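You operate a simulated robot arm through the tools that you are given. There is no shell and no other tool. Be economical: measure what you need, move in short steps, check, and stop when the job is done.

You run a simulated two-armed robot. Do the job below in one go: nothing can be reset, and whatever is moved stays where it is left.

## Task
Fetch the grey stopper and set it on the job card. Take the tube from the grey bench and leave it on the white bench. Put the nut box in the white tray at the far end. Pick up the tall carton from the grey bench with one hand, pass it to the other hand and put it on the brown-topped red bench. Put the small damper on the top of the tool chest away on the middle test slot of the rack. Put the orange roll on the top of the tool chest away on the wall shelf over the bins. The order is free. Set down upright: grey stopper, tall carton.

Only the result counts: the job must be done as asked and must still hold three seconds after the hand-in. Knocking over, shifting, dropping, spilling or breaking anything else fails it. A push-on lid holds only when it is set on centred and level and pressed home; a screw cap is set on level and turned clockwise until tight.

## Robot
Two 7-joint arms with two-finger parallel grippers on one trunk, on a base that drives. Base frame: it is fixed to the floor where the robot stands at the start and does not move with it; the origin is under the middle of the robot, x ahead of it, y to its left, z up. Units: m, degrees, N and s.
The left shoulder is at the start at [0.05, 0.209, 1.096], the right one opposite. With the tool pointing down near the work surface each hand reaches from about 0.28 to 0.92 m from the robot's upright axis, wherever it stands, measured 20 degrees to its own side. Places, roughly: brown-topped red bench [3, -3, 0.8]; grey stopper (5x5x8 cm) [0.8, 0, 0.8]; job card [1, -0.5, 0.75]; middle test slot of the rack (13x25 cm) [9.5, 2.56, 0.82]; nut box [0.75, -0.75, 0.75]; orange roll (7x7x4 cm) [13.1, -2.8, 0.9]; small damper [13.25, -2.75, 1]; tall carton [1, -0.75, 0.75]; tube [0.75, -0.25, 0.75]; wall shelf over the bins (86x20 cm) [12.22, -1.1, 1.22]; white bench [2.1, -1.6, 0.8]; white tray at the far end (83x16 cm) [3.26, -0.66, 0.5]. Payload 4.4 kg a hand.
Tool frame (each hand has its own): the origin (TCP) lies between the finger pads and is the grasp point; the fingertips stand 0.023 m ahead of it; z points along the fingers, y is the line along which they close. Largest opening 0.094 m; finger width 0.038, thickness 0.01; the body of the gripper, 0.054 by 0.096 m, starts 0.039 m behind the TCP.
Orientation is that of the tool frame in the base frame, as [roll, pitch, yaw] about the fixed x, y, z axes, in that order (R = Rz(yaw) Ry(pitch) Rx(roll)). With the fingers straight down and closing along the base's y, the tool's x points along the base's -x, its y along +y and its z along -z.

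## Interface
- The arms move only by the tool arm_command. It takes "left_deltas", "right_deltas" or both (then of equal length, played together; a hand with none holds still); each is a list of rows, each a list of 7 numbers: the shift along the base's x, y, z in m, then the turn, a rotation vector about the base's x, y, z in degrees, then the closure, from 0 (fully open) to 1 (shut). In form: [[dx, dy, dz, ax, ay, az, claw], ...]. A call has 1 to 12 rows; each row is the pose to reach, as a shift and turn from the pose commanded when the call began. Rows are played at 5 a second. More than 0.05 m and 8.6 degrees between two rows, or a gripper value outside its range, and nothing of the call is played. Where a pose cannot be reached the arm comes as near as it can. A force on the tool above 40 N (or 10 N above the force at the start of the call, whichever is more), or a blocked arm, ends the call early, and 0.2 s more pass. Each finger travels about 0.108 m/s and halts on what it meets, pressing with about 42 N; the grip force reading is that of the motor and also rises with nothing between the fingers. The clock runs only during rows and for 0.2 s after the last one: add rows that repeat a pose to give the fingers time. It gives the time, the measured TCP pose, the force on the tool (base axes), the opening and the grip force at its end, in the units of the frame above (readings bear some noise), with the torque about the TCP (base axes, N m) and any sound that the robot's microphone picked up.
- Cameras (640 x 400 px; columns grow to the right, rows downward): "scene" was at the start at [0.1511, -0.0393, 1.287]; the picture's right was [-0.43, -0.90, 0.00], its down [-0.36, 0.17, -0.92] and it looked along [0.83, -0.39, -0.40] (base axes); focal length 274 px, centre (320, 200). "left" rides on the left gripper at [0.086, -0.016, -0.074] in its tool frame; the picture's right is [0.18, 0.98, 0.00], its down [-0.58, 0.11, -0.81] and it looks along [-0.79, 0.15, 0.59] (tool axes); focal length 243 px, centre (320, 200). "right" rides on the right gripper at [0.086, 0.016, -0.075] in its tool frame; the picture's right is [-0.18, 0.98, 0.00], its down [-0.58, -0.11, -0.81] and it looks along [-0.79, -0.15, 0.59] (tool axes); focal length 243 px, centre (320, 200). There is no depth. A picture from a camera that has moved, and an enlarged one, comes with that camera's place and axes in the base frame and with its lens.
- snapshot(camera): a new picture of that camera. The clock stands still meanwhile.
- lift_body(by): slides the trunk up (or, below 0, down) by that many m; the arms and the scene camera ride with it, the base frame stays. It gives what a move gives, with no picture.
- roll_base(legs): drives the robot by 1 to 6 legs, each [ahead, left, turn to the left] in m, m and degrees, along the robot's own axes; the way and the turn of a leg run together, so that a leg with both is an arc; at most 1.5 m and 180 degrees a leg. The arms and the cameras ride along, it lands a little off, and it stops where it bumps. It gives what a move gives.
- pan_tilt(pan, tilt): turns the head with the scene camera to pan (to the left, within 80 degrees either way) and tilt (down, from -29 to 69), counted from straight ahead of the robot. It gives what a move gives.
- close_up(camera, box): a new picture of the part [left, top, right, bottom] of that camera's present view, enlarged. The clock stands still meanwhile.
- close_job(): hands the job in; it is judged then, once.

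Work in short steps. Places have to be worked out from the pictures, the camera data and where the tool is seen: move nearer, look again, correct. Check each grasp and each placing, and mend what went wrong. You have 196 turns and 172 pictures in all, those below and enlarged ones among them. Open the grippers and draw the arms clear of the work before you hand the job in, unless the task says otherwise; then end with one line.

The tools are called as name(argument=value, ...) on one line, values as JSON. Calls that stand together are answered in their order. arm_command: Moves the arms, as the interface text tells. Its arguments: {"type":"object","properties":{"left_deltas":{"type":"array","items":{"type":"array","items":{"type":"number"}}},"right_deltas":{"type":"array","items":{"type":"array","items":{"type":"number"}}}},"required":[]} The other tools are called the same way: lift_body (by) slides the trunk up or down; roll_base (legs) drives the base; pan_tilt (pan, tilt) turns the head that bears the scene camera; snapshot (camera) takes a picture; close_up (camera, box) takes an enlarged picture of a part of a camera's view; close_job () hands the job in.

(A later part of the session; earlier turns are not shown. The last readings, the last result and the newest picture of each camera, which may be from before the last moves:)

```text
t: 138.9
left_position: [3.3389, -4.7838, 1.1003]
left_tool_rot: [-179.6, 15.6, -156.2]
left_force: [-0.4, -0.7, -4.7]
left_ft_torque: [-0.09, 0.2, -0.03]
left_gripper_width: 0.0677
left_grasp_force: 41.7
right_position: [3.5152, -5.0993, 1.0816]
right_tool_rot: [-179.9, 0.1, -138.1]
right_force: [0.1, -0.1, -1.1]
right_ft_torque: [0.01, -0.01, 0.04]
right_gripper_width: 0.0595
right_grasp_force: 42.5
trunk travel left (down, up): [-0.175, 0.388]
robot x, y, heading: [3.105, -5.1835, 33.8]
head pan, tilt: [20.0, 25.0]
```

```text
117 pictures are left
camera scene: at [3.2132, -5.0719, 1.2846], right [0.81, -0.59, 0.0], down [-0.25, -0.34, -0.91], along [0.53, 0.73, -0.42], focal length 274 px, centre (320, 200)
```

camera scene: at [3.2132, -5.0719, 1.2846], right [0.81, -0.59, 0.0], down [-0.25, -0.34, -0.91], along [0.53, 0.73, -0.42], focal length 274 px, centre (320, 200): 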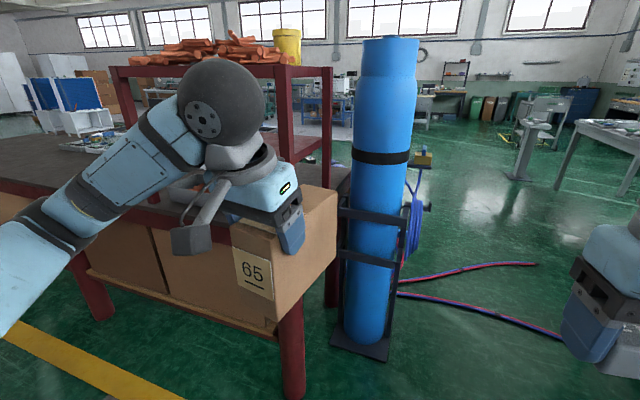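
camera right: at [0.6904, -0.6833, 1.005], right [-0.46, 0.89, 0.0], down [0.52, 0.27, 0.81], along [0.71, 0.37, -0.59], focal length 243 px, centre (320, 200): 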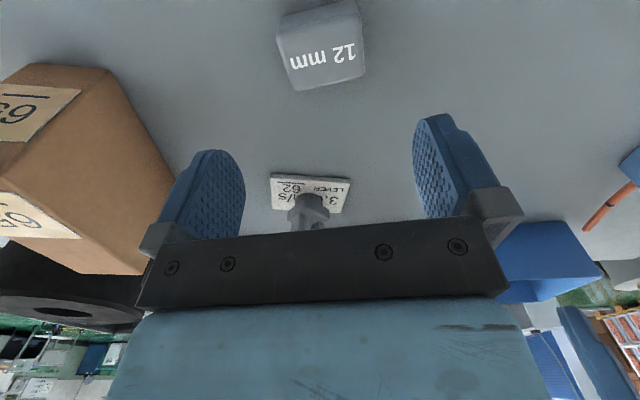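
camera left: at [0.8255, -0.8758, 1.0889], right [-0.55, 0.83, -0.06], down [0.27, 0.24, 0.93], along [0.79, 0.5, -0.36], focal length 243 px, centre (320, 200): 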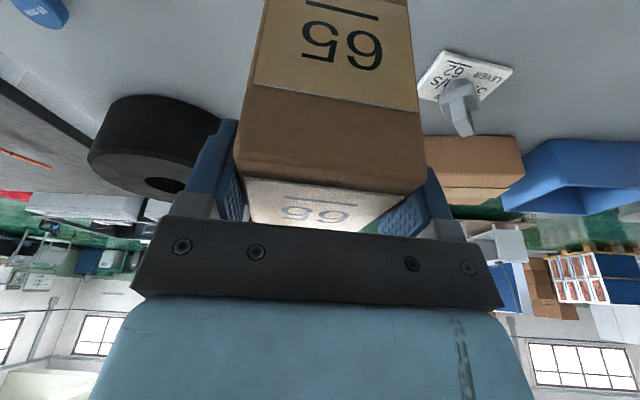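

A gap exists between the blue cylinder and the table, but hoses lie on its floor. I check how far they reach.

pan_tilt(pan=0, tilt=30)

snapshot(camera="scene")

snapshot(camera="right")

```text
t: 139.8
left_position: [3.3394, -4.784, 1.1003]
left_tool_rot: [-179.6, 15.5, -156.0]
left_force: [0.2, 0.0, -4.2]
left_ft_torque: [-0.09, 0.2, -0.01]
left_gripper_width: 0.0676
left_grasp_force: 41.4
right_position: [3.5159, -5.0981, 1.0825]
right_tool_rot: [180.0, 0.0, -138.1]
right_force: [0.4, 0.4, -0.6]
right_ft_torque: [-0.03, 0.02, 0.0]
right_gripper_width: 0.0593
right_grasp_force: 42.2
trunk travel left (down, up): [-0.175, 0.388]
robot x, y, heading: [3.1019, -5.1863, 33.8]
head pan, tilt: [0.0, 30.0]
```

```text
116 pictures are left
camera scene: at [3.2339, -5.0958, 1.2767], right [0.56, -0.83, 0.0], down [-0.41, -0.28, -0.87], along [0.72, 0.48, -0.5], focal length 274 px, centre (320, 200)
```

scene: 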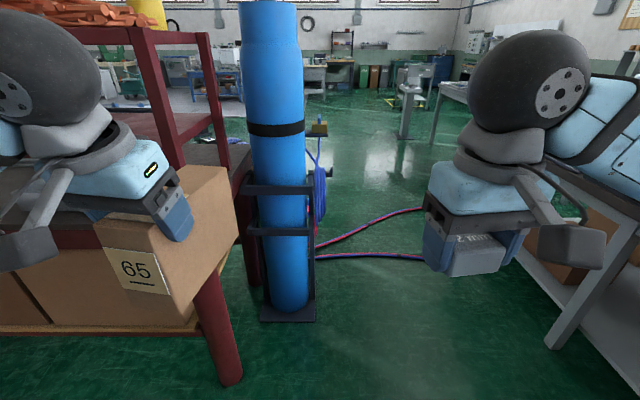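

```text
115 pictures are left
camera right: at [3.4395, -5.1449, 1.1583], right [-0.52, 0.85, 0.0], down [0.51, 0.31, 0.81], along [0.69, 0.42, -0.59], focal length 243 px, centre (320, 200)
```

right: 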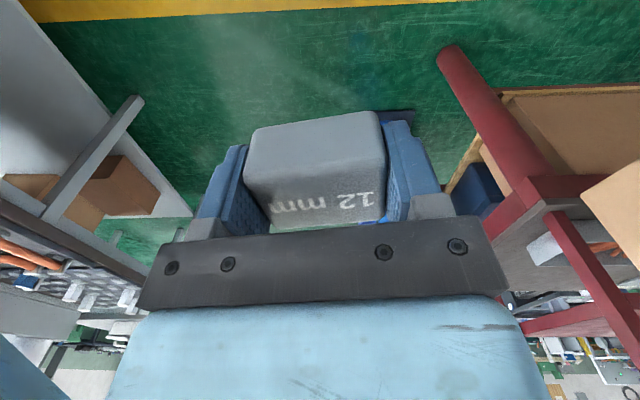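

I shift the base 0.3 m right to see behind the hand.

roll_base(legs=[[0, -0.3, 0]])

pan_tilt(pan=22, tilt=28)

snapshot(camera="scene")

```text
t: 143.0
left_position: [3.5085, -5.0351, 1.0996]
left_tool_rot: [-179.7, 15.6, -156.3]
left_force: [-0.8, 0.7, -4.4]
left_ft_torque: [-0.08, 0.19, -0.02]
left_gripper_width: 0.0677
left_grasp_force: 42.6
right_position: [3.6835, -5.3512, 1.0826]
right_tool_rot: [-180.0, 0.0, -138.2]
right_force: [-0.3, 0.8, -0.1]
right_ft_torque: [0.01, 0.02, 0.01]
right_gripper_width: 0.0592
right_grasp_force: 42.1
trunk travel left (down, up): [-0.175, 0.388]
robot x, y, heading: [3.2659, -5.4351, 33.4]
head pan, tilt: [0.0, 30.0]
```

```text
t: 143.9
left_position: [3.5087, -5.0359, 1.0991]
left_tool_rot: [-179.7, 15.6, -156.3]
left_force: [0.7, 0.0, -4.5]
left_ft_torque: [-0.1, 0.19, 0.02]
left_gripper_width: 0.0677
left_grasp_force: 42.1
right_position: [3.6839, -5.3505, 1.0816]
right_tool_rot: [179.9, -0.1, -138.2]
right_force: [-1.3, -0.7, -0.9]
right_ft_torque: [0.0, -0.04, 0.02]
right_gripper_width: 0.0592
right_grasp_force: 41.1
trunk travel left (down, up): [-0.175, 0.388]
robot x, y, heading: [3.2657, -5.4358, 33.7]
head pan, tilt: [22.0, 28.0]
```

```text
114 pictures are left
camera scene: at [3.378, -5.3214, 1.2798], right [0.83, -0.56, 0.0], down [-0.26, -0.39, -0.88], along [0.5, 0.73, -0.47], focal length 274 px, centre (320, 200)
```

scene: 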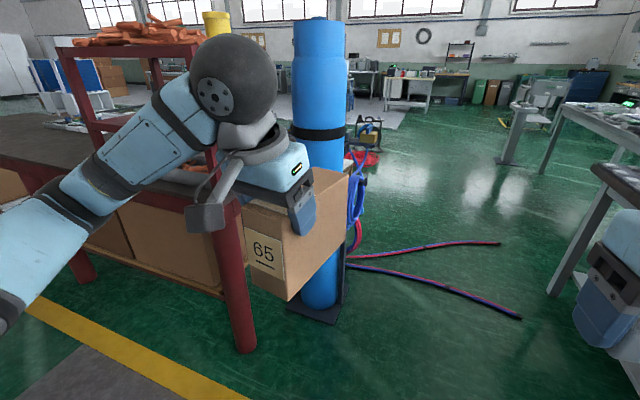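

Hoses span most of that gap, so I'd rather not cross there. I look further right for another way.

pan_tilt(pan=-70, tilt=18)

snapshot(camera="scene")

pan_tilt(pan=-25, tilt=15)

snapshot(camera="scene")

```text
t: 145.5
left_position: [3.5079, -5.0358, 1.0994]
left_tool_rot: [-179.6, 15.6, -156.3]
left_force: [-0.2, -0.4, -4.0]
left_ft_torque: [-0.11, 0.22, 0.04]
left_gripper_width: 0.0674
left_grasp_force: 42.0
right_position: [3.684, -5.3509, 1.0828]
right_tool_rot: [179.9, -0.2, -138.2]
right_force: [-1.3, 0.1, -1.3]
right_ft_torque: [-0.04, 0.0, 0.02]
right_gripper_width: 0.0594
right_grasp_force: 42.0
trunk travel left (down, up): [-0.175, 0.388]
robot x, y, heading: [3.2711, -5.4335, 33.6]
head pan, tilt: [-70.0, 18.0]
```

```text
113 pictures are left
camera scene: at [3.4018, -5.4519, 1.296], right [-0.59, -0.81, 0.0], down [-0.25, 0.18, -0.95], along [0.77, -0.56, -0.31], focal length 274 px, centre (320, 200)
```

scene: 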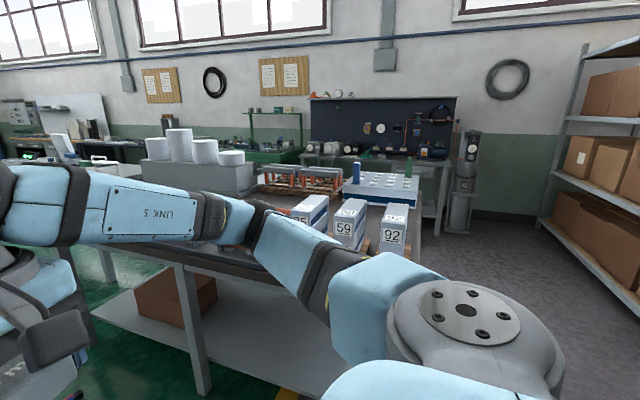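

```text
t: 146.7
left_position: [3.5086, -5.0343, 1.0991]
left_tool_rot: [-179.6, 15.6, -156.3]
left_force: [0.1, 0.2, -4.5]
left_ft_torque: [-0.11, 0.2, 0.02]
left_gripper_width: 0.0678
left_grasp_force: 42.2
right_position: [3.6834, -5.3505, 1.0815]
right_tool_rot: [-179.9, 0.0, -138.3]
right_force: [-0.1, 0.5, -0.6]
right_ft_torque: [-0.01, -0.01, 0.03]
right_gripper_width: 0.0592
right_grasp_force: 41.8
trunk travel left (down, up): [-0.175, 0.388]
robot x, y, heading: [3.2696, -5.4352, 33.7]
head pan, tilt: [-25.0, 15.0]
```

```text
112 pictures are left
camera scene: at [3.4189, -5.3826, 1.3009], right [0.15, -0.99, 0.0], down [-0.26, -0.04, -0.97], along [0.95, 0.15, -0.26], focal length 274 px, centre (320, 200)
```

scene: 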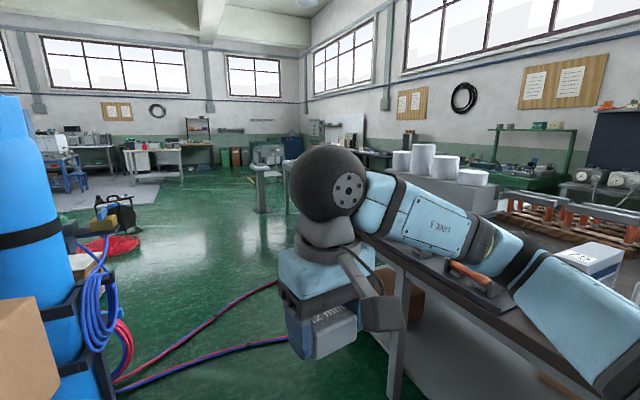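

The hose lane (between cylinder trolley and table) is about 1 m wide; the hoses are thin floor scenery. I line up in the lane nearer the table and advance in part.

roll_base(legs=[[0, -0.4, 0], [0.8, 0, 0]])

pan_tilt(pan=15, tilt=40)

snapshot(camera="scene")

pan_tilt(pan=75, tilt=30)

snapshot(camera="scene")

```text
t: 154.6
left_position: [4.3886, -4.9208, 1.0998]
left_tool_rot: [-179.6, 15.5, -156.0]
left_force: [0.3, 0.3, -4.1]
left_ft_torque: [-0.06, 0.24, 0.0]
left_gripper_width: 0.0679
left_grasp_force: 41.8
right_position: [4.5658, -5.2348, 1.0827]
right_tool_rot: [179.9, -0.1, -137.9]
right_force: [-0.4, -0.1, -1.4]
right_ft_torque: [-0.01, 0.01, 0.02]
right_gripper_width: 0.0591
right_grasp_force: 41.9
trunk travel left (down, up): [-0.175, 0.388]
robot x, y, heading: [4.1553, -5.3188, 33.9]
head pan, tilt: [-25.0, 15.0]
```

```text
t: 155.7
left_position: [4.3884, -4.9226, 1.0997]
left_tool_rot: [-179.6, 15.6, -156.0]
left_force: [-0.3, -1.4, -4.4]
left_ft_torque: [-0.09, 0.2, 0.01]
left_gripper_width: 0.0679
left_grasp_force: 42.1
right_position: [4.5648, -5.2356, 1.0832]
right_tool_rot: [-179.9, 0.0, -137.9]
right_force: [-0.6, -0.3, -0.7]
right_ft_torque: [0.02, 0.0, 0.0]
right_gripper_width: 0.0592
right_grasp_force: 41.7
trunk travel left (down, up): [-0.175, 0.388]
robot x, y, heading: [4.1526, -5.3251, 34.2]
head pan, tilt: [15.0, 40.0]
```

```text
111 pictures are left
camera scene: at [4.2649, -5.2193, 1.2614], right [0.75, -0.66, 0.0], down [-0.42, -0.48, -0.77], along [0.5, 0.58, -0.64], focal length 274 px, centre (320, 200)
```

scene: 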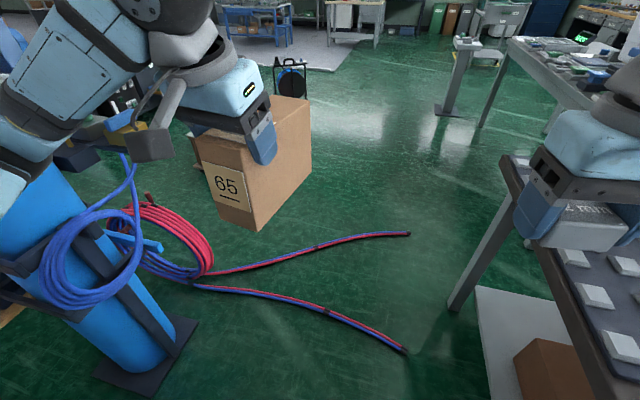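

```text
t: 157.0
left_position: [4.3886, -4.9213, 1.0993]
left_tool_rot: [-179.7, 15.5, -156.1]
left_force: [0.2, -0.2, -5.2]
left_ft_torque: [-0.07, 0.21, -0.01]
left_gripper_width: 0.0677
left_grasp_force: 42.3
right_position: [4.5646, -5.2354, 1.0822]
right_tool_rot: [-180.0, 0.0, -137.9]
right_force: [-0.7, -0.1, -0.9]
right_ft_torque: [0.01, -0.04, 0.02]
right_gripper_width: 0.0593
right_grasp_force: 41.6
trunk travel left (down, up): [-0.175, 0.388]
robot x, y, heading: [4.1536, -5.318, 34.1]
head pan, tilt: [75.0, 30.0]
```

```text
110 pictures are left
camera scene: at [4.1797, -5.1979, 1.2767], right [0.95, 0.33, 0.0], down [0.16, -0.47, -0.87], along [-0.28, 0.82, -0.5], focal length 274 px, centre (320, 200)
```

scene: 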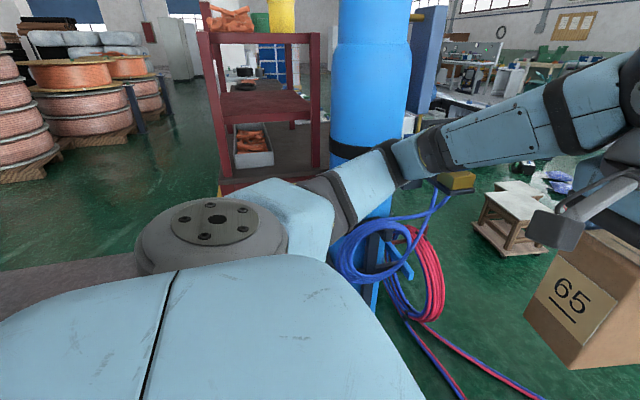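

Lane sides look clear. I advance 0.6 m over the hose line.

roll_base(legs=[[0.6, 0, 0]])

pan_tilt(pan=25, tilt=55)

snapshot(camera="scene")

```text
t: 160.3
left_position: [4.8857, -4.5861, 1.0998]
left_tool_rot: [-179.6, 15.5, -156.1]
left_force: [0.9, -0.4, -3.5]
left_ft_torque: [-0.06, 0.22, 0.0]
left_gripper_width: 0.0678
left_grasp_force: 42.1
right_position: [5.0636, -4.9013, 1.0822]
right_tool_rot: [180.0, -0.1, -138.0]
right_force: [0.2, -0.2, -1.6]
right_ft_torque: [-0.03, -0.01, 0.03]
right_gripper_width: 0.0593
right_grasp_force: 42.3
trunk travel left (down, up): [-0.175, 0.388]
robot x, y, heading: [4.6479, -4.99, 34.0]
head pan, tilt: [75.0, 30.0]
```

```text
t: 161.5
left_position: [4.8862, -4.5876, 1.1001]
left_tool_rot: [-179.6, 15.7, -156.1]
left_force: [0.2, -0.2, -4.4]
left_ft_torque: [-0.11, 0.2, 0.0]
left_gripper_width: 0.0678
left_grasp_force: 42.3
right_position: [5.0622, -4.9021, 1.0835]
right_tool_rot: [-179.8, -0.1, -137.9]
right_force: [-0.1, -0.3, -1.0]
right_ft_torque: [-0.02, 0.0, 0.0]
right_gripper_width: 0.0593
right_grasp_force: 41.9
trunk travel left (down, up): [-0.175, 0.388]
robot x, y, heading: [4.6468, -4.9898, 34.0]
head pan, tilt: [25.0, 55.0]
```

```text
109 pictures are left
camera scene: at [4.7428, -4.8872, 1.2407], right [0.86, -0.52, 0.0], down [-0.42, -0.7, -0.57], along [0.3, 0.49, -0.82], focal length 274 px, centre (320, 200)
```

scene: 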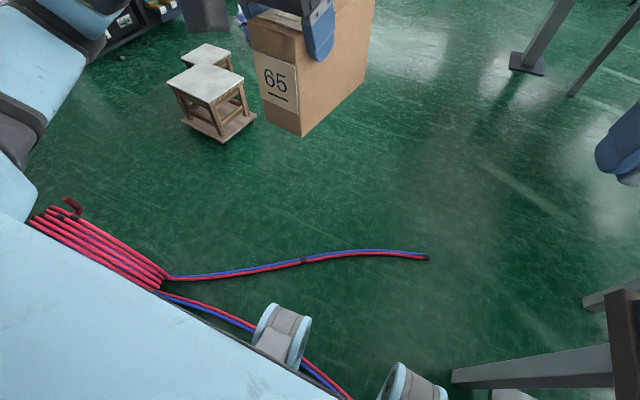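

It rolled over without trouble. I continue 0.55 m and look left along the corridor behind the benches.

roll_base(legs=[[0.5, 0, 0]])

pan_tilt(pan=65, tilt=28)

snapshot(camera="scene")

pan_tilt(pan=25, tilt=25)

snapshot(camera="scene")

```text
t: 164.5
left_position: [5.3032, -4.3116, 1.0988]
left_tool_rot: [-179.6, 15.5, -156.4]
left_force: [0.8, 0.1, -3.9]
left_ft_torque: [-0.1, 0.21, -0.02]
left_gripper_width: 0.0678
left_grasp_force: 42.4
right_position: [5.4763, -4.6273, 1.0824]
right_tool_rot: [-179.9, -0.1, -138.4]
right_force: [0.2, -0.1, -0.7]
right_ft_torque: [-0.06, 0.01, 0.01]
right_gripper_width: 0.0592
right_grasp_force: 42.3
trunk travel left (down, up): [-0.175, 0.388]
robot x, y, heading: [5.0655, -4.7095, 33.3]
head pan, tilt: [25.0, 55.0]
```

```text
t: 165.5
left_position: [5.3038, -4.3114, 1.0989]
left_tool_rot: [-179.6, 15.5, -156.4]
left_force: [0.2, 0.5, -5.2]
left_ft_torque: [-0.06, 0.2, 0.03]
left_gripper_width: 0.0678
left_grasp_force: 42.5
right_position: [5.4768, -4.6278, 1.083]
right_tool_rot: [-180.0, 0.0, -138.3]
right_force: [0.4, 0.3, -0.6]
right_ft_torque: [-0.01, 0.02, 0.0]
right_gripper_width: 0.0592
right_grasp_force: 41.8
trunk travel left (down, up): [-0.175, 0.388]
robot x, y, heading: [5.0649, -4.7111, 33.5]
head pan, tilt: [65.0, 28.0]
```

```text
108 pictures are left
camera scene: at [5.1072, -4.582, 1.2798], right [0.99, 0.15, 0.0], down [0.07, -0.47, -0.88], along [-0.13, 0.87, -0.47], focal length 274 px, centre (320, 200)
```

scene: 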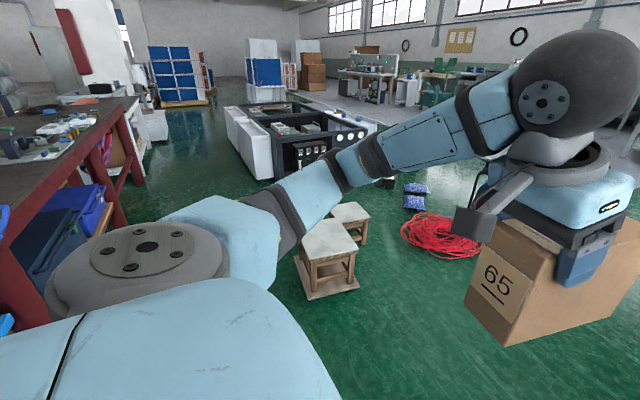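

```text
t: 166.6
left_position: [5.303, -4.3118, 1.0998]
left_tool_rot: [-179.7, 15.5, -156.5]
left_force: [0.5, 0.1, -4.0]
left_ft_torque: [-0.1, 0.2, -0.03]
left_gripper_width: 0.0678
left_grasp_force: 41.8
right_position: [5.4786, -4.6271, 1.0837]
right_tool_rot: [-179.9, 0.0, -138.3]
right_force: [0.0, 0.5, -0.8]
right_ft_torque: [0.0, -0.01, 0.0]
right_gripper_width: 0.0594
right_grasp_force: 42.6
trunk travel left (down, up): [-0.175, 0.388]
robot x, y, heading: [5.0627, -4.7118, 33.5]
head pan, tilt: [25.0, 25.0]
```

```text
107 pictures are left
camera scene: at [5.1687, -4.5935, 1.2846], right [0.85, -0.52, 0.0], down [-0.22, -0.36, -0.91], along [0.47, 0.77, -0.42], focal length 274 px, centre (320, 200)
```

scene: 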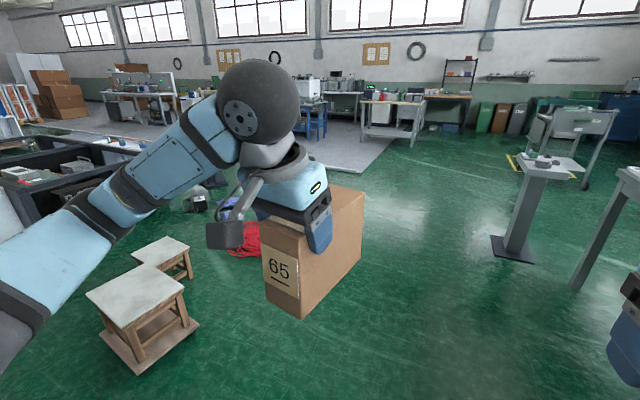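

The corridor between benches and troughs is clear (stools begin at s≈2.1). I slide left 4.2 m toward the tray.

roll_base(legs=[[0, 1.4, 0], [0, 1.4, 0], [0, 1.4, 0]])

pan_tilt(pan=0, tilt=40)

snapshot(camera="scene")

```text
t: 172.0
left_position: [5.0389, -3.9128, 1.0985]
left_tool_rot: [-179.6, 15.4, -155.8]
left_force: [1.2, -0.2, -5.0]
left_ft_torque: [-0.05, 0.22, 0.0]
left_gripper_width: 0.0676
left_grasp_force: 42.1
right_position: [5.2157, -4.2278, 1.0828]
right_tool_rot: [-179.8, -0.1, -137.6]
right_force: [-0.4, 0.3, -0.9]
right_ft_torque: [-0.02, 0.02, 0.01]
right_gripper_width: 0.0594
right_grasp_force: 42.2
trunk travel left (down, up): [-0.175, 0.388]
robot x, y, heading: [4.7997, -4.3156, 34.2]
head pan, tilt: [25.0, 25.0]
stopped in leg 1: the robot was blocked; the commanded pose is now the measured one
```

```text
t: 172.9
left_position: [5.0388, -3.9148, 1.0994]
left_tool_rot: [-179.7, 15.4, -155.8]
left_force: [-0.6, -0.1, -4.9]
left_ft_torque: [-0.12, 0.2, 0.0]
left_gripper_width: 0.0679
left_grasp_force: 41.9
right_position: [5.2151, -4.2283, 1.083]
right_tool_rot: [-179.9, -0.1, -137.7]
right_force: [-0.4, -1.0, -0.9]
right_ft_torque: [-0.01, 0.02, -0.01]
right_gripper_width: 0.0593
right_grasp_force: 42.1
trunk travel left (down, up): [-0.175, 0.388]
robot x, y, heading: [4.8006, -4.3129, 34.1]
head pan, tilt: [0.0, 40.0]
```

```text
106 pictures are left
camera scene: at [4.9299, -4.2291, 1.2613], right [0.56, -0.83, 0.0], down [-0.53, -0.36, -0.77], along [0.63, 0.43, -0.64], focal length 274 px, centre (320, 200)
```

scene: 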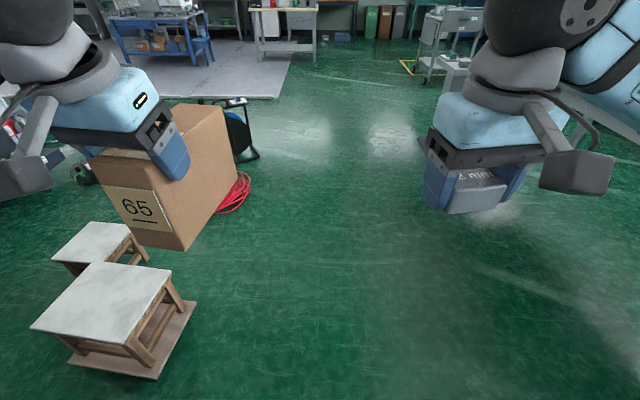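

Blocked at ℓ≈6.25. I look left and down to see by what.

pan_tilt(pan=78, tilt=45)

snapshot(camera="scene")

pan_tilt(pan=50, tilt=55)

snapshot(camera="scene")

```text
t: 174.4
left_position: [5.0375, -3.9142, 1.0988]
left_tool_rot: [-179.7, 15.5, -155.8]
left_force: [-0.3, 0.3, -4.8]
left_ft_torque: [-0.09, 0.2, -0.03]
left_gripper_width: 0.0676
left_grasp_force: 41.8
right_position: [5.2153, -4.2285, 1.0836]
right_tool_rot: [-179.9, -0.1, -137.7]
right_force: [0.2, -0.2, -1.0]
right_ft_torque: [-0.01, 0.01, 0.0]
right_gripper_width: 0.0595
right_grasp_force: 42.0
trunk travel left (down, up): [-0.175, 0.388]
robot x, y, heading: [4.8035, -4.3145, 34.0]
head pan, tilt: [78.0, 45.0]
```

```text
105 pictures are left
camera scene: at [4.8289, -4.2015, 1.2541], right [0.93, 0.38, 0.0], down [0.27, -0.66, -0.71], along [-0.27, 0.65, -0.71], focal length 274 px, centre (320, 200)
```

scene: 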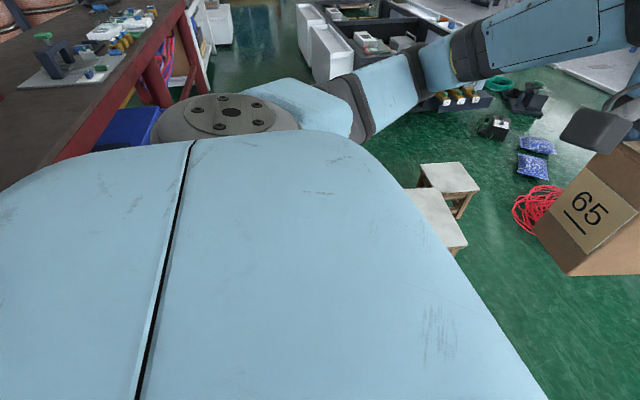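

```text
t: 175.3
left_position: [5.0379, -3.9142, 1.0995]
left_tool_rot: [-179.5, 15.5, -155.9]
left_force: [0.2, -0.4, -3.8]
left_ft_torque: [-0.11, 0.22, -0.01]
left_gripper_width: 0.0679
left_grasp_force: 41.8
right_position: [5.2154, -4.2291, 1.0832]
right_tool_rot: [-179.9, 0.0, -137.7]
right_force: [-0.5, -0.2, -1.5]
right_ft_torque: [0.0, 0.0, -0.03]
right_gripper_width: 0.0588
right_grasp_force: 42.4
trunk travel left (down, up): [-0.175, 0.388]
robot x, y, heading: [4.806, -4.3182, 34.2]
head pan, tilt: [50.0, 55.0]
```

```text
104 pictures are left
camera scene: at [4.8668, -4.2051, 1.2407], right [0.99, -0.1, 0.0], down [-0.08, -0.81, -0.57], along [0.06, 0.57, -0.82], focal length 274 px, centre (320, 200)
```

scene: 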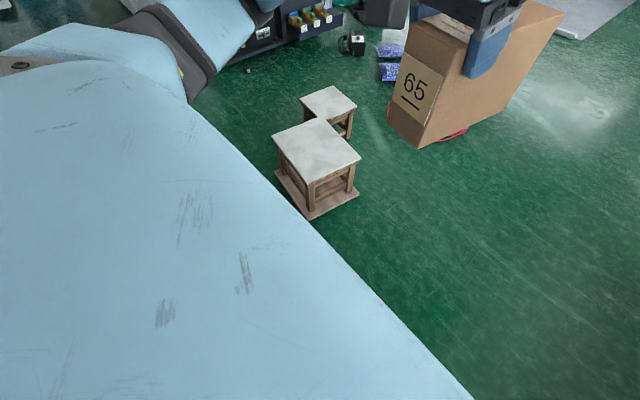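

Probably the hose coil at the cylinder touches the robot's rear-left corner. I shift right a little, ahead 0.16 m, then go left between coil and stools.

roll_base(legs=[[0, -0.06, 0], [0.15, 0, 0], [0, 0.4, 0]])

pan_tilt(pan=78, tilt=50)

snapshot(camera="scene")

```text
t: 181.2
left_position: [4.9765, -3.5499, 1.0999]
left_tool_rot: [-179.6, 15.5, -155.9]
left_force: [-0.1, -0.6, -5.1]
left_ft_torque: [-0.07, 0.19, -0.01]
left_gripper_width: 0.0675
left_grasp_force: 41.6
right_position: [5.1538, -3.8648, 1.0822]
right_tool_rot: [-180.0, -0.2, -137.7]
right_force: [0.4, -0.3, -0.6]
right_ft_torque: [-0.02, 0.01, 0.03]
right_gripper_width: 0.0594
right_grasp_force: 41.7
trunk travel left (down, up): [-0.175, 0.388]
robot x, y, heading: [4.741, -3.9516, 34.1]
head pan, tilt: [50.0, 55.0]
```

```text
t: 182.1
left_position: [4.9757, -3.5492, 1.0994]
left_tool_rot: [-179.7, 15.6, -155.8]
left_force: [-0.6, -0.1, -5.2]
left_ft_torque: [-0.09, 0.15, 0.03]
left_gripper_width: 0.0679
left_grasp_force: 41.7
right_position: [5.1524, -3.865, 1.0831]
right_tool_rot: [-179.9, -0.1, -137.8]
right_force: [-0.2, 0.2, -0.8]
right_ft_torque: [0.0, -0.02, -0.01]
right_gripper_width: 0.0593
right_grasp_force: 41.9
trunk travel left (down, up): [-0.175, 0.388]
robot x, y, heading: [4.7421, -3.9505, 33.8]
head pan, tilt: [78.0, 50.0]
```

```text
103 pictures are left
camera scene: at [4.768, -3.8413, 1.2471], right [0.93, 0.37, 0.0], down [0.29, -0.71, -0.64], along [-0.24, 0.6, -0.77], focal length 274 px, centre (320, 200)
```

scene: 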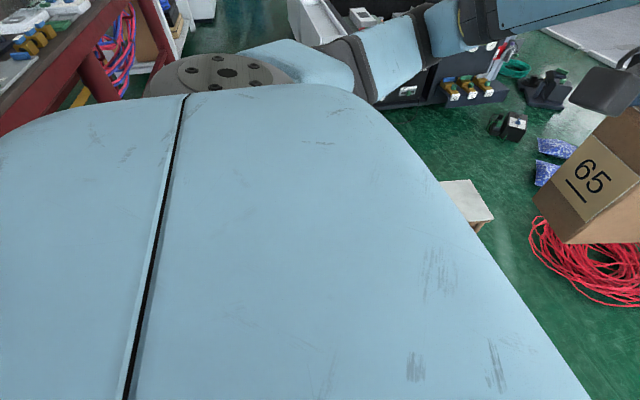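

The stools could be movable, so I bias toward the cylinder side: back 0.08 m, then left in a short leg.

roll_base(legs=[[-0.08, 0, 0], [0, 0.35, 0]])

pan_tilt(pan=40, tilt=60)

snapshot(camera="scene")

```text
t: 183.2
left_position: [4.9322, -3.5808, 1.0985]
left_tool_rot: [-179.7, 15.4, -156.0]
left_force: [1.0, 0.5, -4.6]
left_ft_torque: [-0.06, 0.24, 0.01]
left_gripper_width: 0.0679
left_grasp_force: 42.2
right_position: [5.1079, -3.8959, 1.0806]
right_tool_rot: [-179.9, -0.1, -137.7]
right_force: [0.1, 0.4, -0.7]
right_ft_torque: [-0.02, 0.02, 0.02]
right_gripper_width: 0.0594
right_grasp_force: 42.2
trunk travel left (down, up): [-0.175, 0.388]
robot x, y, heading: [4.6955, -3.9827, 34.0]
head pan, tilt: [78.0, 50.0]
stopped in leg 1: the robot was blocked; the commanded pose is now the measured one
```

```text
t: 184.2
left_position: [4.9304, -3.5815, 1.0991]
left_tool_rot: [-179.6, 15.6, -156.1]
left_force: [0.1, 0.0, -3.5]
left_ft_torque: [-0.1, 0.22, -0.03]
left_gripper_width: 0.0677
left_grasp_force: 42.3
right_position: [5.1073, -3.8951, 1.0831]
right_tool_rot: [-180.0, 0.1, -137.7]
right_force: [-0.7, 0.0, -1.1]
right_ft_torque: [0.03, 0.0, 0.01]
right_gripper_width: 0.0593
right_grasp_force: 41.9
trunk travel left (down, up): [-0.175, 0.388]
robot x, y, heading: [4.6941, -3.9807, 33.9]
head pan, tilt: [40.0, 60.0]
```

```text
102 pictures are left
camera scene: at [4.77, -3.879, 1.2346], right [0.96, -0.27, 0.0], down [-0.24, -0.83, -0.5], along [0.14, 0.48, -0.87], focal length 274 px, centre (320, 200)
```

scene: 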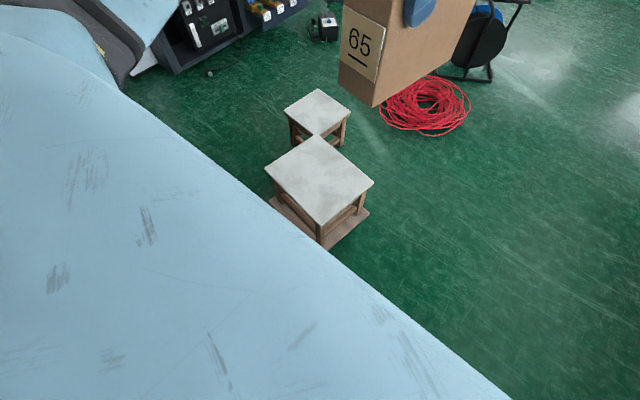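

Stool's near side is at s≈2.17; at s≈1.72 my front stays ≤2.08. I go ahead 0.025 and left 0.45.

roll_base(legs=[[0.03, 0, 0], [0, 0.4, 0]])

pan_tilt(pan=20, tilt=66)

snapshot(camera="scene")

```text
t: 188.7
left_position: [4.7317, -3.2327, 1.0993]
left_tool_rot: [-179.7, 15.6, -155.9]
left_force: [-0.8, 0.3, -4.9]
left_ft_torque: [-0.11, 0.2, -0.01]
left_gripper_width: 0.0677
left_grasp_force: 42.0
right_position: [4.908, -3.5473, 1.0829]
right_tool_rot: [-179.9, 0.1, -137.7]
right_force: [0.2, -0.2, -1.0]
right_ft_torque: [0.02, 0.0, -0.02]
right_gripper_width: 0.0593
right_grasp_force: 42.0
trunk travel left (down, up): [-0.175, 0.388]
robot x, y, heading: [4.4976, -3.6337, 34.2]
head pan, tilt: [40.0, 60.0]
```

```text
t: 189.5
left_position: [4.7312, -3.2336, 1.0992]
left_tool_rot: [-179.7, 15.5, -155.9]
left_force: [-0.2, 0.2, -4.8]
left_ft_torque: [-0.1, 0.2, -0.04]
left_gripper_width: 0.0676
left_grasp_force: 42.1
right_position: [4.9081, -3.5483, 1.0828]
right_tool_rot: [-179.9, -0.1, -137.5]
right_force: [0.6, 0.7, -0.5]
right_ft_torque: [-0.01, 0.01, 0.01]
right_gripper_width: 0.0594
right_grasp_force: 41.6
trunk travel left (down, up): [-0.175, 0.388]
robot x, y, heading: [4.4976, -3.6353, 34.1]
head pan, tilt: [20.0, 66.0]
```

```text
101 pictures are left
camera scene: at [4.588, -3.5479, 1.228], right [0.81, -0.59, 0.0], down [-0.53, -0.74, -0.41], along [0.24, 0.33, -0.91], focal length 274 px, centre (320, 200)
```

scene: 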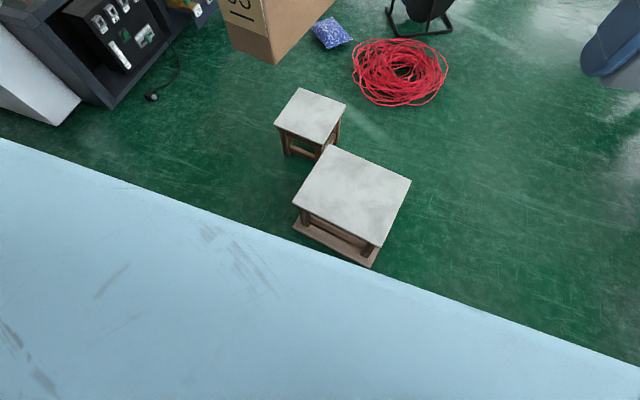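

Clear so far. I go left 0.3 m more, back 0.12 m, then on to the tray region.

roll_base(legs=[[0, 0.3, 0], [-0.1, 0, 0], [0, 1.3, 0], [0, 1.2, 0]])

pan_tilt(pan=10, tilt=40)

snapshot(camera="scene")

```text
t: 215.0
left_position: [3.0955, -0.9687, 1.0997]
left_tool_rot: [-179.7, 15.4, -156.1]
left_force: [-0.6, -0.1, -3.9]
left_ft_torque: [-0.07, 0.19, 0.01]
left_gripper_width: 0.0678
left_grasp_force: 42.3
right_position: [3.2721, -1.2844, 1.0823]
right_tool_rot: [-179.8, 0.1, -137.8]
right_force: [0.6, 0.5, -1.5]
right_ft_torque: [-0.01, -0.01, 0.0]
right_gripper_width: 0.0593
right_grasp_force: 42.5
trunk travel left (down, up): [-0.175, 0.388]
robot x, y, heading: [2.8628, -1.3695, 34.1]
head pan, tilt: [20.0, 66.0]
```

```text
t: 215.9
left_position: [3.0952, -0.9681, 1.1]
left_tool_rot: [-179.8, 15.5, -156.1]
left_force: [0.3, 0.2, -3.5]
left_ft_torque: [-0.09, 0.19, -0.02]
left_gripper_width: 0.0678
left_grasp_force: 42.3
right_position: [3.2727, -1.2844, 1.0828]
right_tool_rot: [-180.0, 0.0, -137.8]
right_force: [0.6, 0.4, -0.8]
right_ft_torque: [0.04, -0.02, 0.01]
right_gripper_width: 0.0593
right_grasp_force: 42.2
trunk travel left (down, up): [-0.175, 0.388]
robot x, y, heading: [2.8631, -1.3689, 34.1]
head pan, tilt: [10.0, 40.0]
```

```text
100 pictures are left
camera scene: at [2.9781, -1.2716, 1.2612], right [0.69, -0.72, 0.0], down [-0.46, -0.45, -0.77], along [0.55, 0.53, -0.64], focal length 274 px, centre (320, 200)
```

scene: 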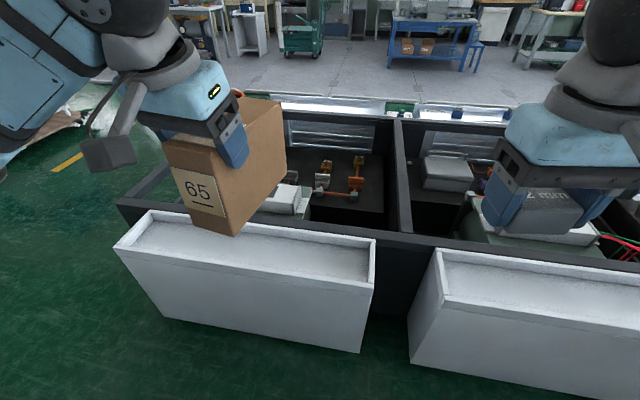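

The left trough tray centre is ≈(3.28, -0.63), matching the job's place. I slide left 0.33 m, go ahead 0.15 m and lower the trunk.

roll_base(legs=[[0, 0.33, 0], [0.15, 0, 0]])

lift_body(by=-0.15)

pan_tilt(pan=-8, tilt=50)

snapshot(camera="scene")

snapshot(camera="right")

```text
t: 220.4
left_position: [3.0339, -0.6099, 1.0992]
left_tool_rot: [-179.7, 15.5, -156.2]
left_force: [0.0, -0.4, -4.8]
left_ft_torque: [-0.09, 0.19, 0.03]
left_gripper_width: 0.0677
left_grasp_force: 42.1
right_position: [3.2102, -0.9267, 1.0826]
right_tool_rot: [-179.9, 0.0, -137.8]
right_force: [-0.2, 0.3, 0.0]
right_ft_torque: [0.0, 0.03, 0.0]
right_gripper_width: 0.0593
right_grasp_force: 42.2
trunk travel left (down, up): [-0.175, 0.388]
robot x, y, heading: [2.7994, -1.0097, 33.8]
head pan, tilt: [10.0, 40.0]
```

```text
t: 222.1
left_position: [3.0333, -0.6107, 0.9501]
left_tool_rot: [-179.7, 15.6, -156.1]
left_force: [0.5, -0.1, -3.9]
left_ft_torque: [-0.11, 0.2, 0.05]
left_gripper_width: 0.0678
left_grasp_force: 42.0
right_position: [3.2087, -0.9267, 0.9327]
right_tool_rot: [-179.9, 0.1, -137.8]
right_force: [-0.6, -0.4, -0.7]
right_ft_torque: [-0.01, -0.01, 0.04]
right_gripper_width: 0.0593
right_grasp_force: 41.7
trunk travel left (down, up): [-0.025, 0.538]
robot x, y, heading: [2.7975, -1.0161, 33.9]
head pan, tilt: [10.0, 40.0]
```

```text
t: 222.9
left_position: [3.0334, -0.6121, 0.9493]
left_tool_rot: [-179.6, 15.5, -156.2]
left_force: [0.0, 1.0, -4.1]
left_ft_torque: [-0.11, 0.18, 0.01]
left_gripper_width: 0.0678
left_grasp_force: 42.2
right_position: [3.2096, -0.9264, 0.9329]
right_tool_rot: [-179.9, 0.0, -137.8]
right_force: [0.4, -0.3, -0.1]
right_ft_torque: [0.01, 0.01, 0.0]
right_gripper_width: 0.0591
right_grasp_force: 41.8
trunk travel left (down, up): [-0.025, 0.538]
robot x, y, heading: [2.7997, -1.0092, 33.9]
head pan, tilt: [-8.0, 50.0]
```

```text
99 pictures are left
camera scene: at [2.9231, -0.9395, 1.0972], right [0.44, -0.9, 0.0], down [-0.69, -0.34, -0.64], along [0.58, 0.28, -0.77], focal length 274 px, centre (320, 200)
```

scene: 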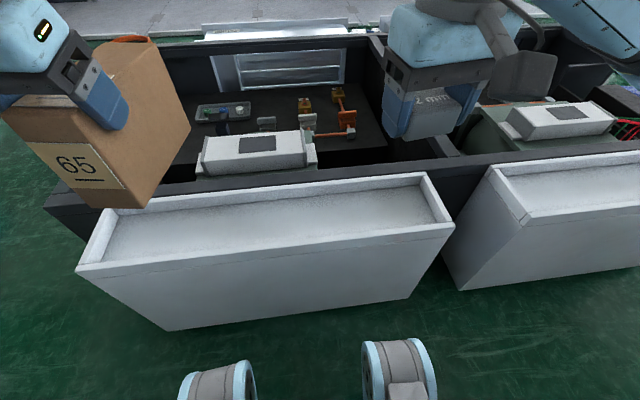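

```text
98 pictures are left
camera right: at [3.1336, -0.9724, 1.0084], right [-0.52, 0.85, 0.0], down [0.5, 0.31, 0.81], along [0.69, 0.42, -0.59], focal length 243 px, centre (320, 200)
```

right: 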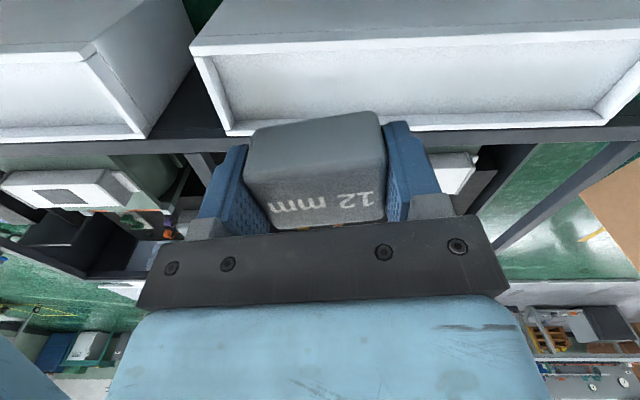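

Triangulating gives the tray rim at z≈0.55, and a good spot at (3.304, -0.758). I move the nut box over it and down to z 0.66.

arm_command(right_deltas=[[0.022, 0.04, 0, 0, 0, -2, 1], [0.044, 0.08, 0, 0, 0, -4, 1], [0.066, 0.12, -0.01, 0, 0, -6, 1], [0.094, 0.16, -0.02, 0, 0, -7, 1], [0.094, 0.168, -0.06, 0, 0, -7, 1], [0.094, 0.168, -0.105, 0, 0, -7, 1], [0.094, 0.168, -0.15, 0, 0, -7, 1], [0.094, 0.168, -0.195, 0, 0, -7, 1], [0.094, 0.168, -0.24, 0, 0, -7, 1], [0.094, 0.168, -0.275, 0, 0, -7, 1]])

snapshot(camera="scene")

snapshot(camera="right")

```text
t: 225.1
left_position: [3.0346, -0.611, 0.9485]
left_tool_rot: [-179.7, 15.5, -156.1]
left_force: [0.9, 0.4, -4.4]
left_ft_torque: [-0.12, 0.2, -0.01]
left_gripper_width: 0.0677
left_grasp_force: 41.5
right_position: [3.3028, -0.757, 0.6572]
right_tool_rot: [-179.9, 0.1, -144.8]
right_force: [-0.2, -0.1, -1.7]
right_ft_torque: [0.02, 0.02, -0.03]
right_gripper_width: 0.0595
right_grasp_force: 42.3
trunk travel left (down, up): [-0.025, 0.538]
robot x, y, heading: [2.7971, -1.0145, 33.7]
head pan, tilt: [-8.0, 50.0]
```

```text
97 pictures are left
camera scene: at [2.9232, -0.9395, 1.0972], right [0.44, -0.9, 0.0], down [-0.69, -0.34, -0.64], along [0.58, 0.28, -0.77], focal length 274 px, centre (320, 200)
```

scene: 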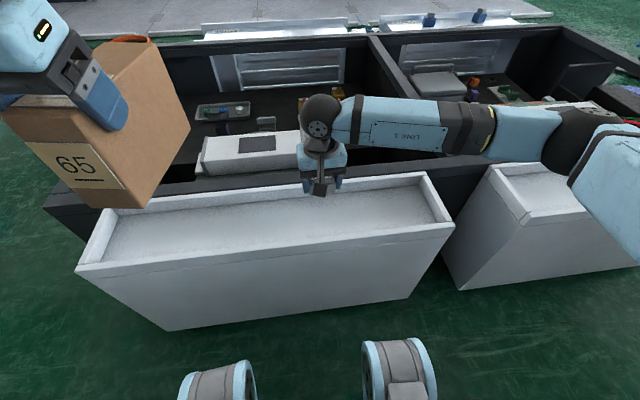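

```text
96 pictures are left
camera right: at [3.223, -0.7944, 0.7328], right [-0.42, 0.91, 0.0], down [0.54, 0.25, 0.81], along [0.73, 0.33, -0.59], focal length 243 px, centre (320, 200)
```

right: 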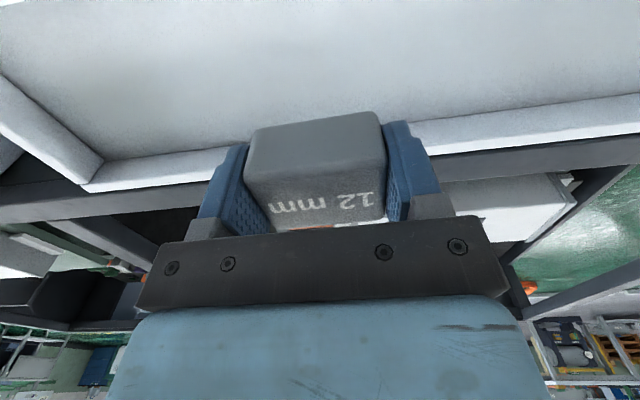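

Centred within the recess. I lower to just above the tray floor.

arm_command(right_deltas=[[0.007, 0.004, -0.04, 0, 0, 0, 1], [0.007, 0.004, -0.075, 0, 0, 0, 1], [0.007, 0.004, -0.085, 0, 0, 0, 1]])

arm_command(right_deltas=[[0, 0, -0.003, 0, 0, 0, 1], [0, 0, -0.006, 0, 0, 0, 1], [0, 0, -0.009, 0, 0, 0, 1]])

close_up(camera="scene", box=[220, 120, 440, 260])

```text
t: 225.9
left_position: [3.0327, -0.6113, 0.948]
left_tool_rot: [-179.7, 15.6, -156.1]
left_force: [0.3, 0.3, -3.9]
left_ft_torque: [-0.12, 0.19, -0.01]
left_gripper_width: 0.0678
left_grasp_force: 42.1
right_position: [3.3111, -0.7543, 0.5727]
right_tool_rot: [-180.0, 0.0, -144.8]
right_force: [-1.6, -0.5, -0.3]
right_ft_torque: [0.0, -0.03, -0.01]
right_gripper_width: 0.0592
right_grasp_force: 41.8
trunk travel left (down, up): [-0.025, 0.538]
robot x, y, heading: [2.7991, -1.0098, 33.9]
head pan, tilt: [-8.0, 50.0]
```

```text
t: 226.7
left_position: [3.0335, -0.6112, 0.9502]
left_tool_rot: [-179.7, 15.5, -156.1]
left_force: [1.0, -0.1, -4.5]
left_ft_torque: [-0.08, 0.22, 0.01]
left_gripper_width: 0.0677
left_grasp_force: 42.4
right_position: [3.3101, -0.7544, 0.5635]
right_tool_rot: [-179.9, 0.1, -144.7]
right_force: [0.0, 0.3, -0.3]
right_ft_torque: [0.02, 0.02, 0.0]
right_gripper_width: 0.0594
right_grasp_force: 42.0
trunk travel left (down, up): [-0.025, 0.538]
robot x, y, heading: [2.7994, -1.0113, 34.0]
head pan, tilt: [-8.0, 50.0]
```

```text
2.86 times, centred on (330, 190) of scene
camera zoom: at [2.9231, -0.9396, 1.0971], right [0.44, -0.9, 0.0], down [-0.69, -0.34, -0.64], along [0.58, 0.28, -0.77], focal length 783 px, centre (291, 229)
```

zoom: 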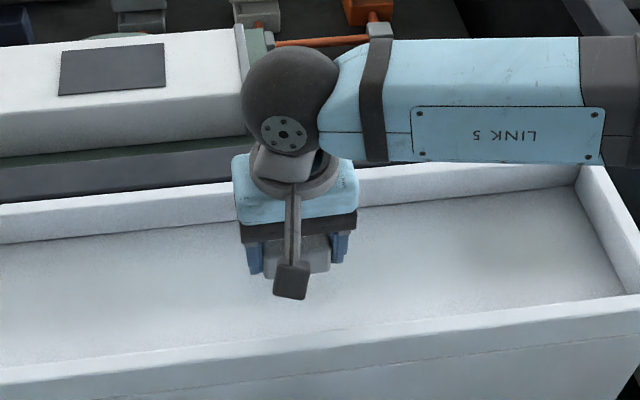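

arm_command(right_deltas=[[0, 0, -0.003, 0, 0, 0, 1], [0, 0, -0.006, 0, 0, 0, 1], [0, 0, -0.009, 0, 0, 0, 1], [0, 0, -0.012, 0, 0, 0, 1], [0, 0, -0.015, 0, 0, 0, 1]])

```text
t: 227.9
left_position: [3.0334, -0.6118, 0.9493]
left_tool_rot: [-179.7, 15.5, -156.0]
left_force: [-0.3, -0.5, -4.7]
left_ft_torque: [-0.08, 0.24, 0.01]
left_gripper_width: 0.0678
left_grasp_force: 42.0
right_position: [3.3105, -0.7534, 0.548]
right_tool_rot: [-179.9, 0.0, -144.8]
right_force: [-0.4, -0.1, -0.4]
right_ft_torque: [0.01, -0.01, 0.04]
right_gripper_width: 0.0595
right_grasp_force: 42.1
trunk travel left (down, up): [-0.025, 0.538]
robot x, y, heading: [2.7984, -1.0127, 33.6]
head pan, tilt: [-8.0, 50.0]
```

arm_command(right_deltas=[[0, 0, -0.003, 0, 0, 0, 1], [0, 0, -0.006, 0, 0, 0, 1], [0, 0, -0.009, 0, 0, 0, 1], [0, 0, -0.012, 0, 0, 0, 1], [0, 0, -0.015, 0, 0, 0, 1]])

close_up(camera="scene", box=[220, 120, 440, 260])

```text
t: 229.1
left_position: [3.0326, -0.6115, 0.9492]
left_tool_rot: [-179.7, 15.5, -156.1]
left_force: [0.6, -0.3, -4.6]
left_ft_torque: [-0.1, 0.23, -0.02]
left_gripper_width: 0.0678
left_grasp_force: 42.5
right_position: [3.3086, -0.7539, 0.5337]
right_tool_rot: [-179.9, -0.1, -144.8]
right_force: [-1.0, 0.3, -0.9]
right_ft_torque: [-0.05, 0.01, -0.02]
right_gripper_width: 0.0591
right_grasp_force: 41.5
trunk travel left (down, up): [-0.025, 0.538]
robot x, y, heading: [2.7963, -1.0119, 33.7]
head pan, tilt: [-8.0, 50.0]
```

```text
2.86 times, centred on (330, 190) of scene
camera zoom: at [2.9231, -0.9396, 1.0971], right [0.44, -0.9, 0.0], down [-0.69, -0.34, -0.64], along [0.58, 0.28, -0.77], focal length 783 px, centre (291, 229)
```

zoom: 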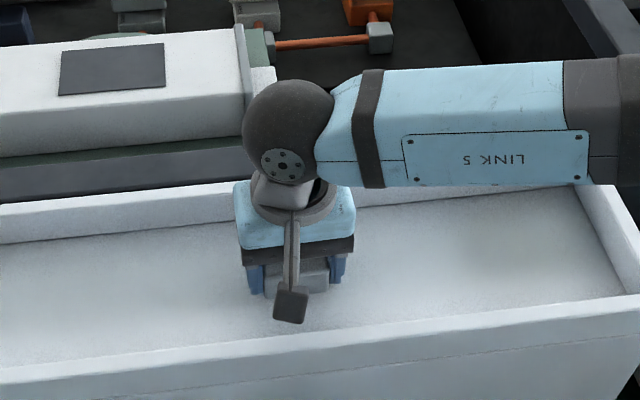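

arm_command(right_deltas=[[0, 0, -0.003, 0, 0, 0, 1], [0, 0, -0.006, 0, 0, 0, 1], [0, 0, -0.009, 0, 0, 0, 1], [0, 0, -0.012, 0, 0, 0, 1]])

```text
t: 230.1
left_position: [3.0344, -0.6115, 0.9501]
left_tool_rot: [-179.7, 15.5, -156.2]
left_force: [-0.5, 1.1, -3.5]
left_ft_torque: [-0.07, 0.2, -0.02]
left_gripper_width: 0.0676
left_grasp_force: 42.6
right_position: [3.309, -0.7553, 0.5224]
right_tool_rot: [-180.0, 0.1, -144.8]
right_force: [1.1, 0.6, -0.9]
right_ft_torque: [0.02, -0.03, 0.01]
right_gripper_width: 0.0595
right_grasp_force: 42.2
trunk travel left (down, up): [-0.025, 0.538]
robot x, y, heading: [2.7958, -1.0112, 33.7]
head pan, tilt: [-8.0, 50.0]
```

arm_command(right_deltas=[[0, 0, -0.002, 0, 0, 0, 1], [0, 0, -0.004, 0, 0, 0, 1], [0, 0, -0.006, 0, 0, 0, 1], [0, 0, -0.008, 0, 0, 0, 1], [0, 0, -0.01, 0, 0, 0, 1]])

close_up(camera="scene", box=[220, 120, 440, 260])

snapshot(camera="right")

```text
t: 231.3
left_position: [3.0324, -0.6127, 0.9493]
left_tool_rot: [-179.6, 15.5, -156.2]
left_force: [0.3, 0.4, -4.6]
left_ft_torque: [-0.05, 0.18, 0.0]
left_gripper_width: 0.0678
left_grasp_force: 42.4
right_position: [3.3103, -0.7534, 0.5187]
right_tool_rot: [179.8, 0.3, -144.8]
right_force: [-3.2, -3.5, 20.9]
right_ft_torque: [-0.51, 0.08, 0.01]
right_gripper_width: 0.0592
right_grasp_force: 42.4
trunk travel left (down, up): [-0.025, 0.538]
robot x, y, heading: [2.7973, -1.0121, 33.9]
head pan, tilt: [-8.0, 50.0]
stopped in row 5 (right hand): the force on the tool passed its limit at 43 N (the readings are from after the stop); the commanded pose is now the measured one
```

```text
2.86 times, centred on (330, 190) of scene
camera zoom: at [2.9216, -0.9406, 1.0974], right [0.44, -0.9, 0.0], down [-0.69, -0.33, -0.64], along [0.58, 0.28, -0.77], focal length 783 px, centre (291, 229)
```

zoom: 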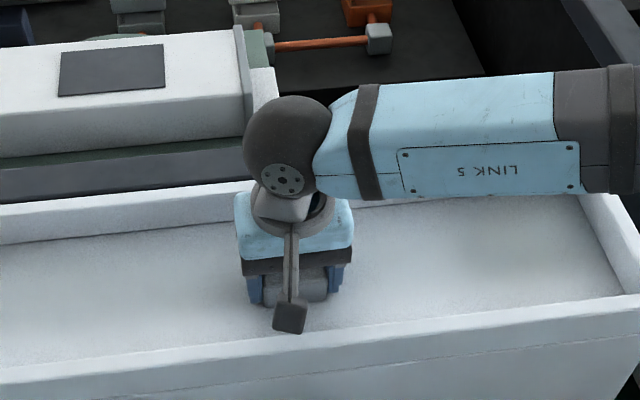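

```text
92 pictures are left
camera right: at [3.2298, -0.7902, 0.5935], right [-0.42, 0.91, 0.0], down [0.53, 0.24, 0.81], along [0.74, 0.34, -0.59], focal length 243 px, centre (320, 200)
```

right: 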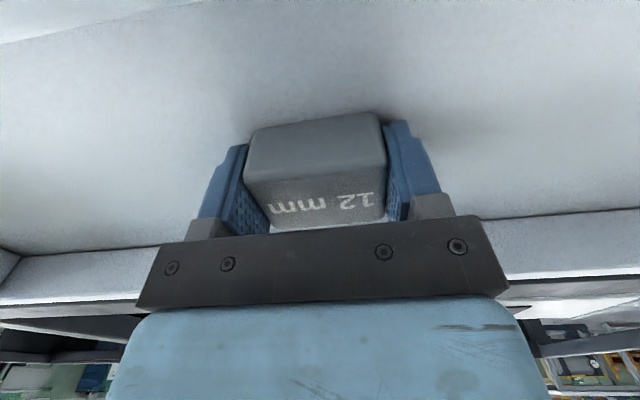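

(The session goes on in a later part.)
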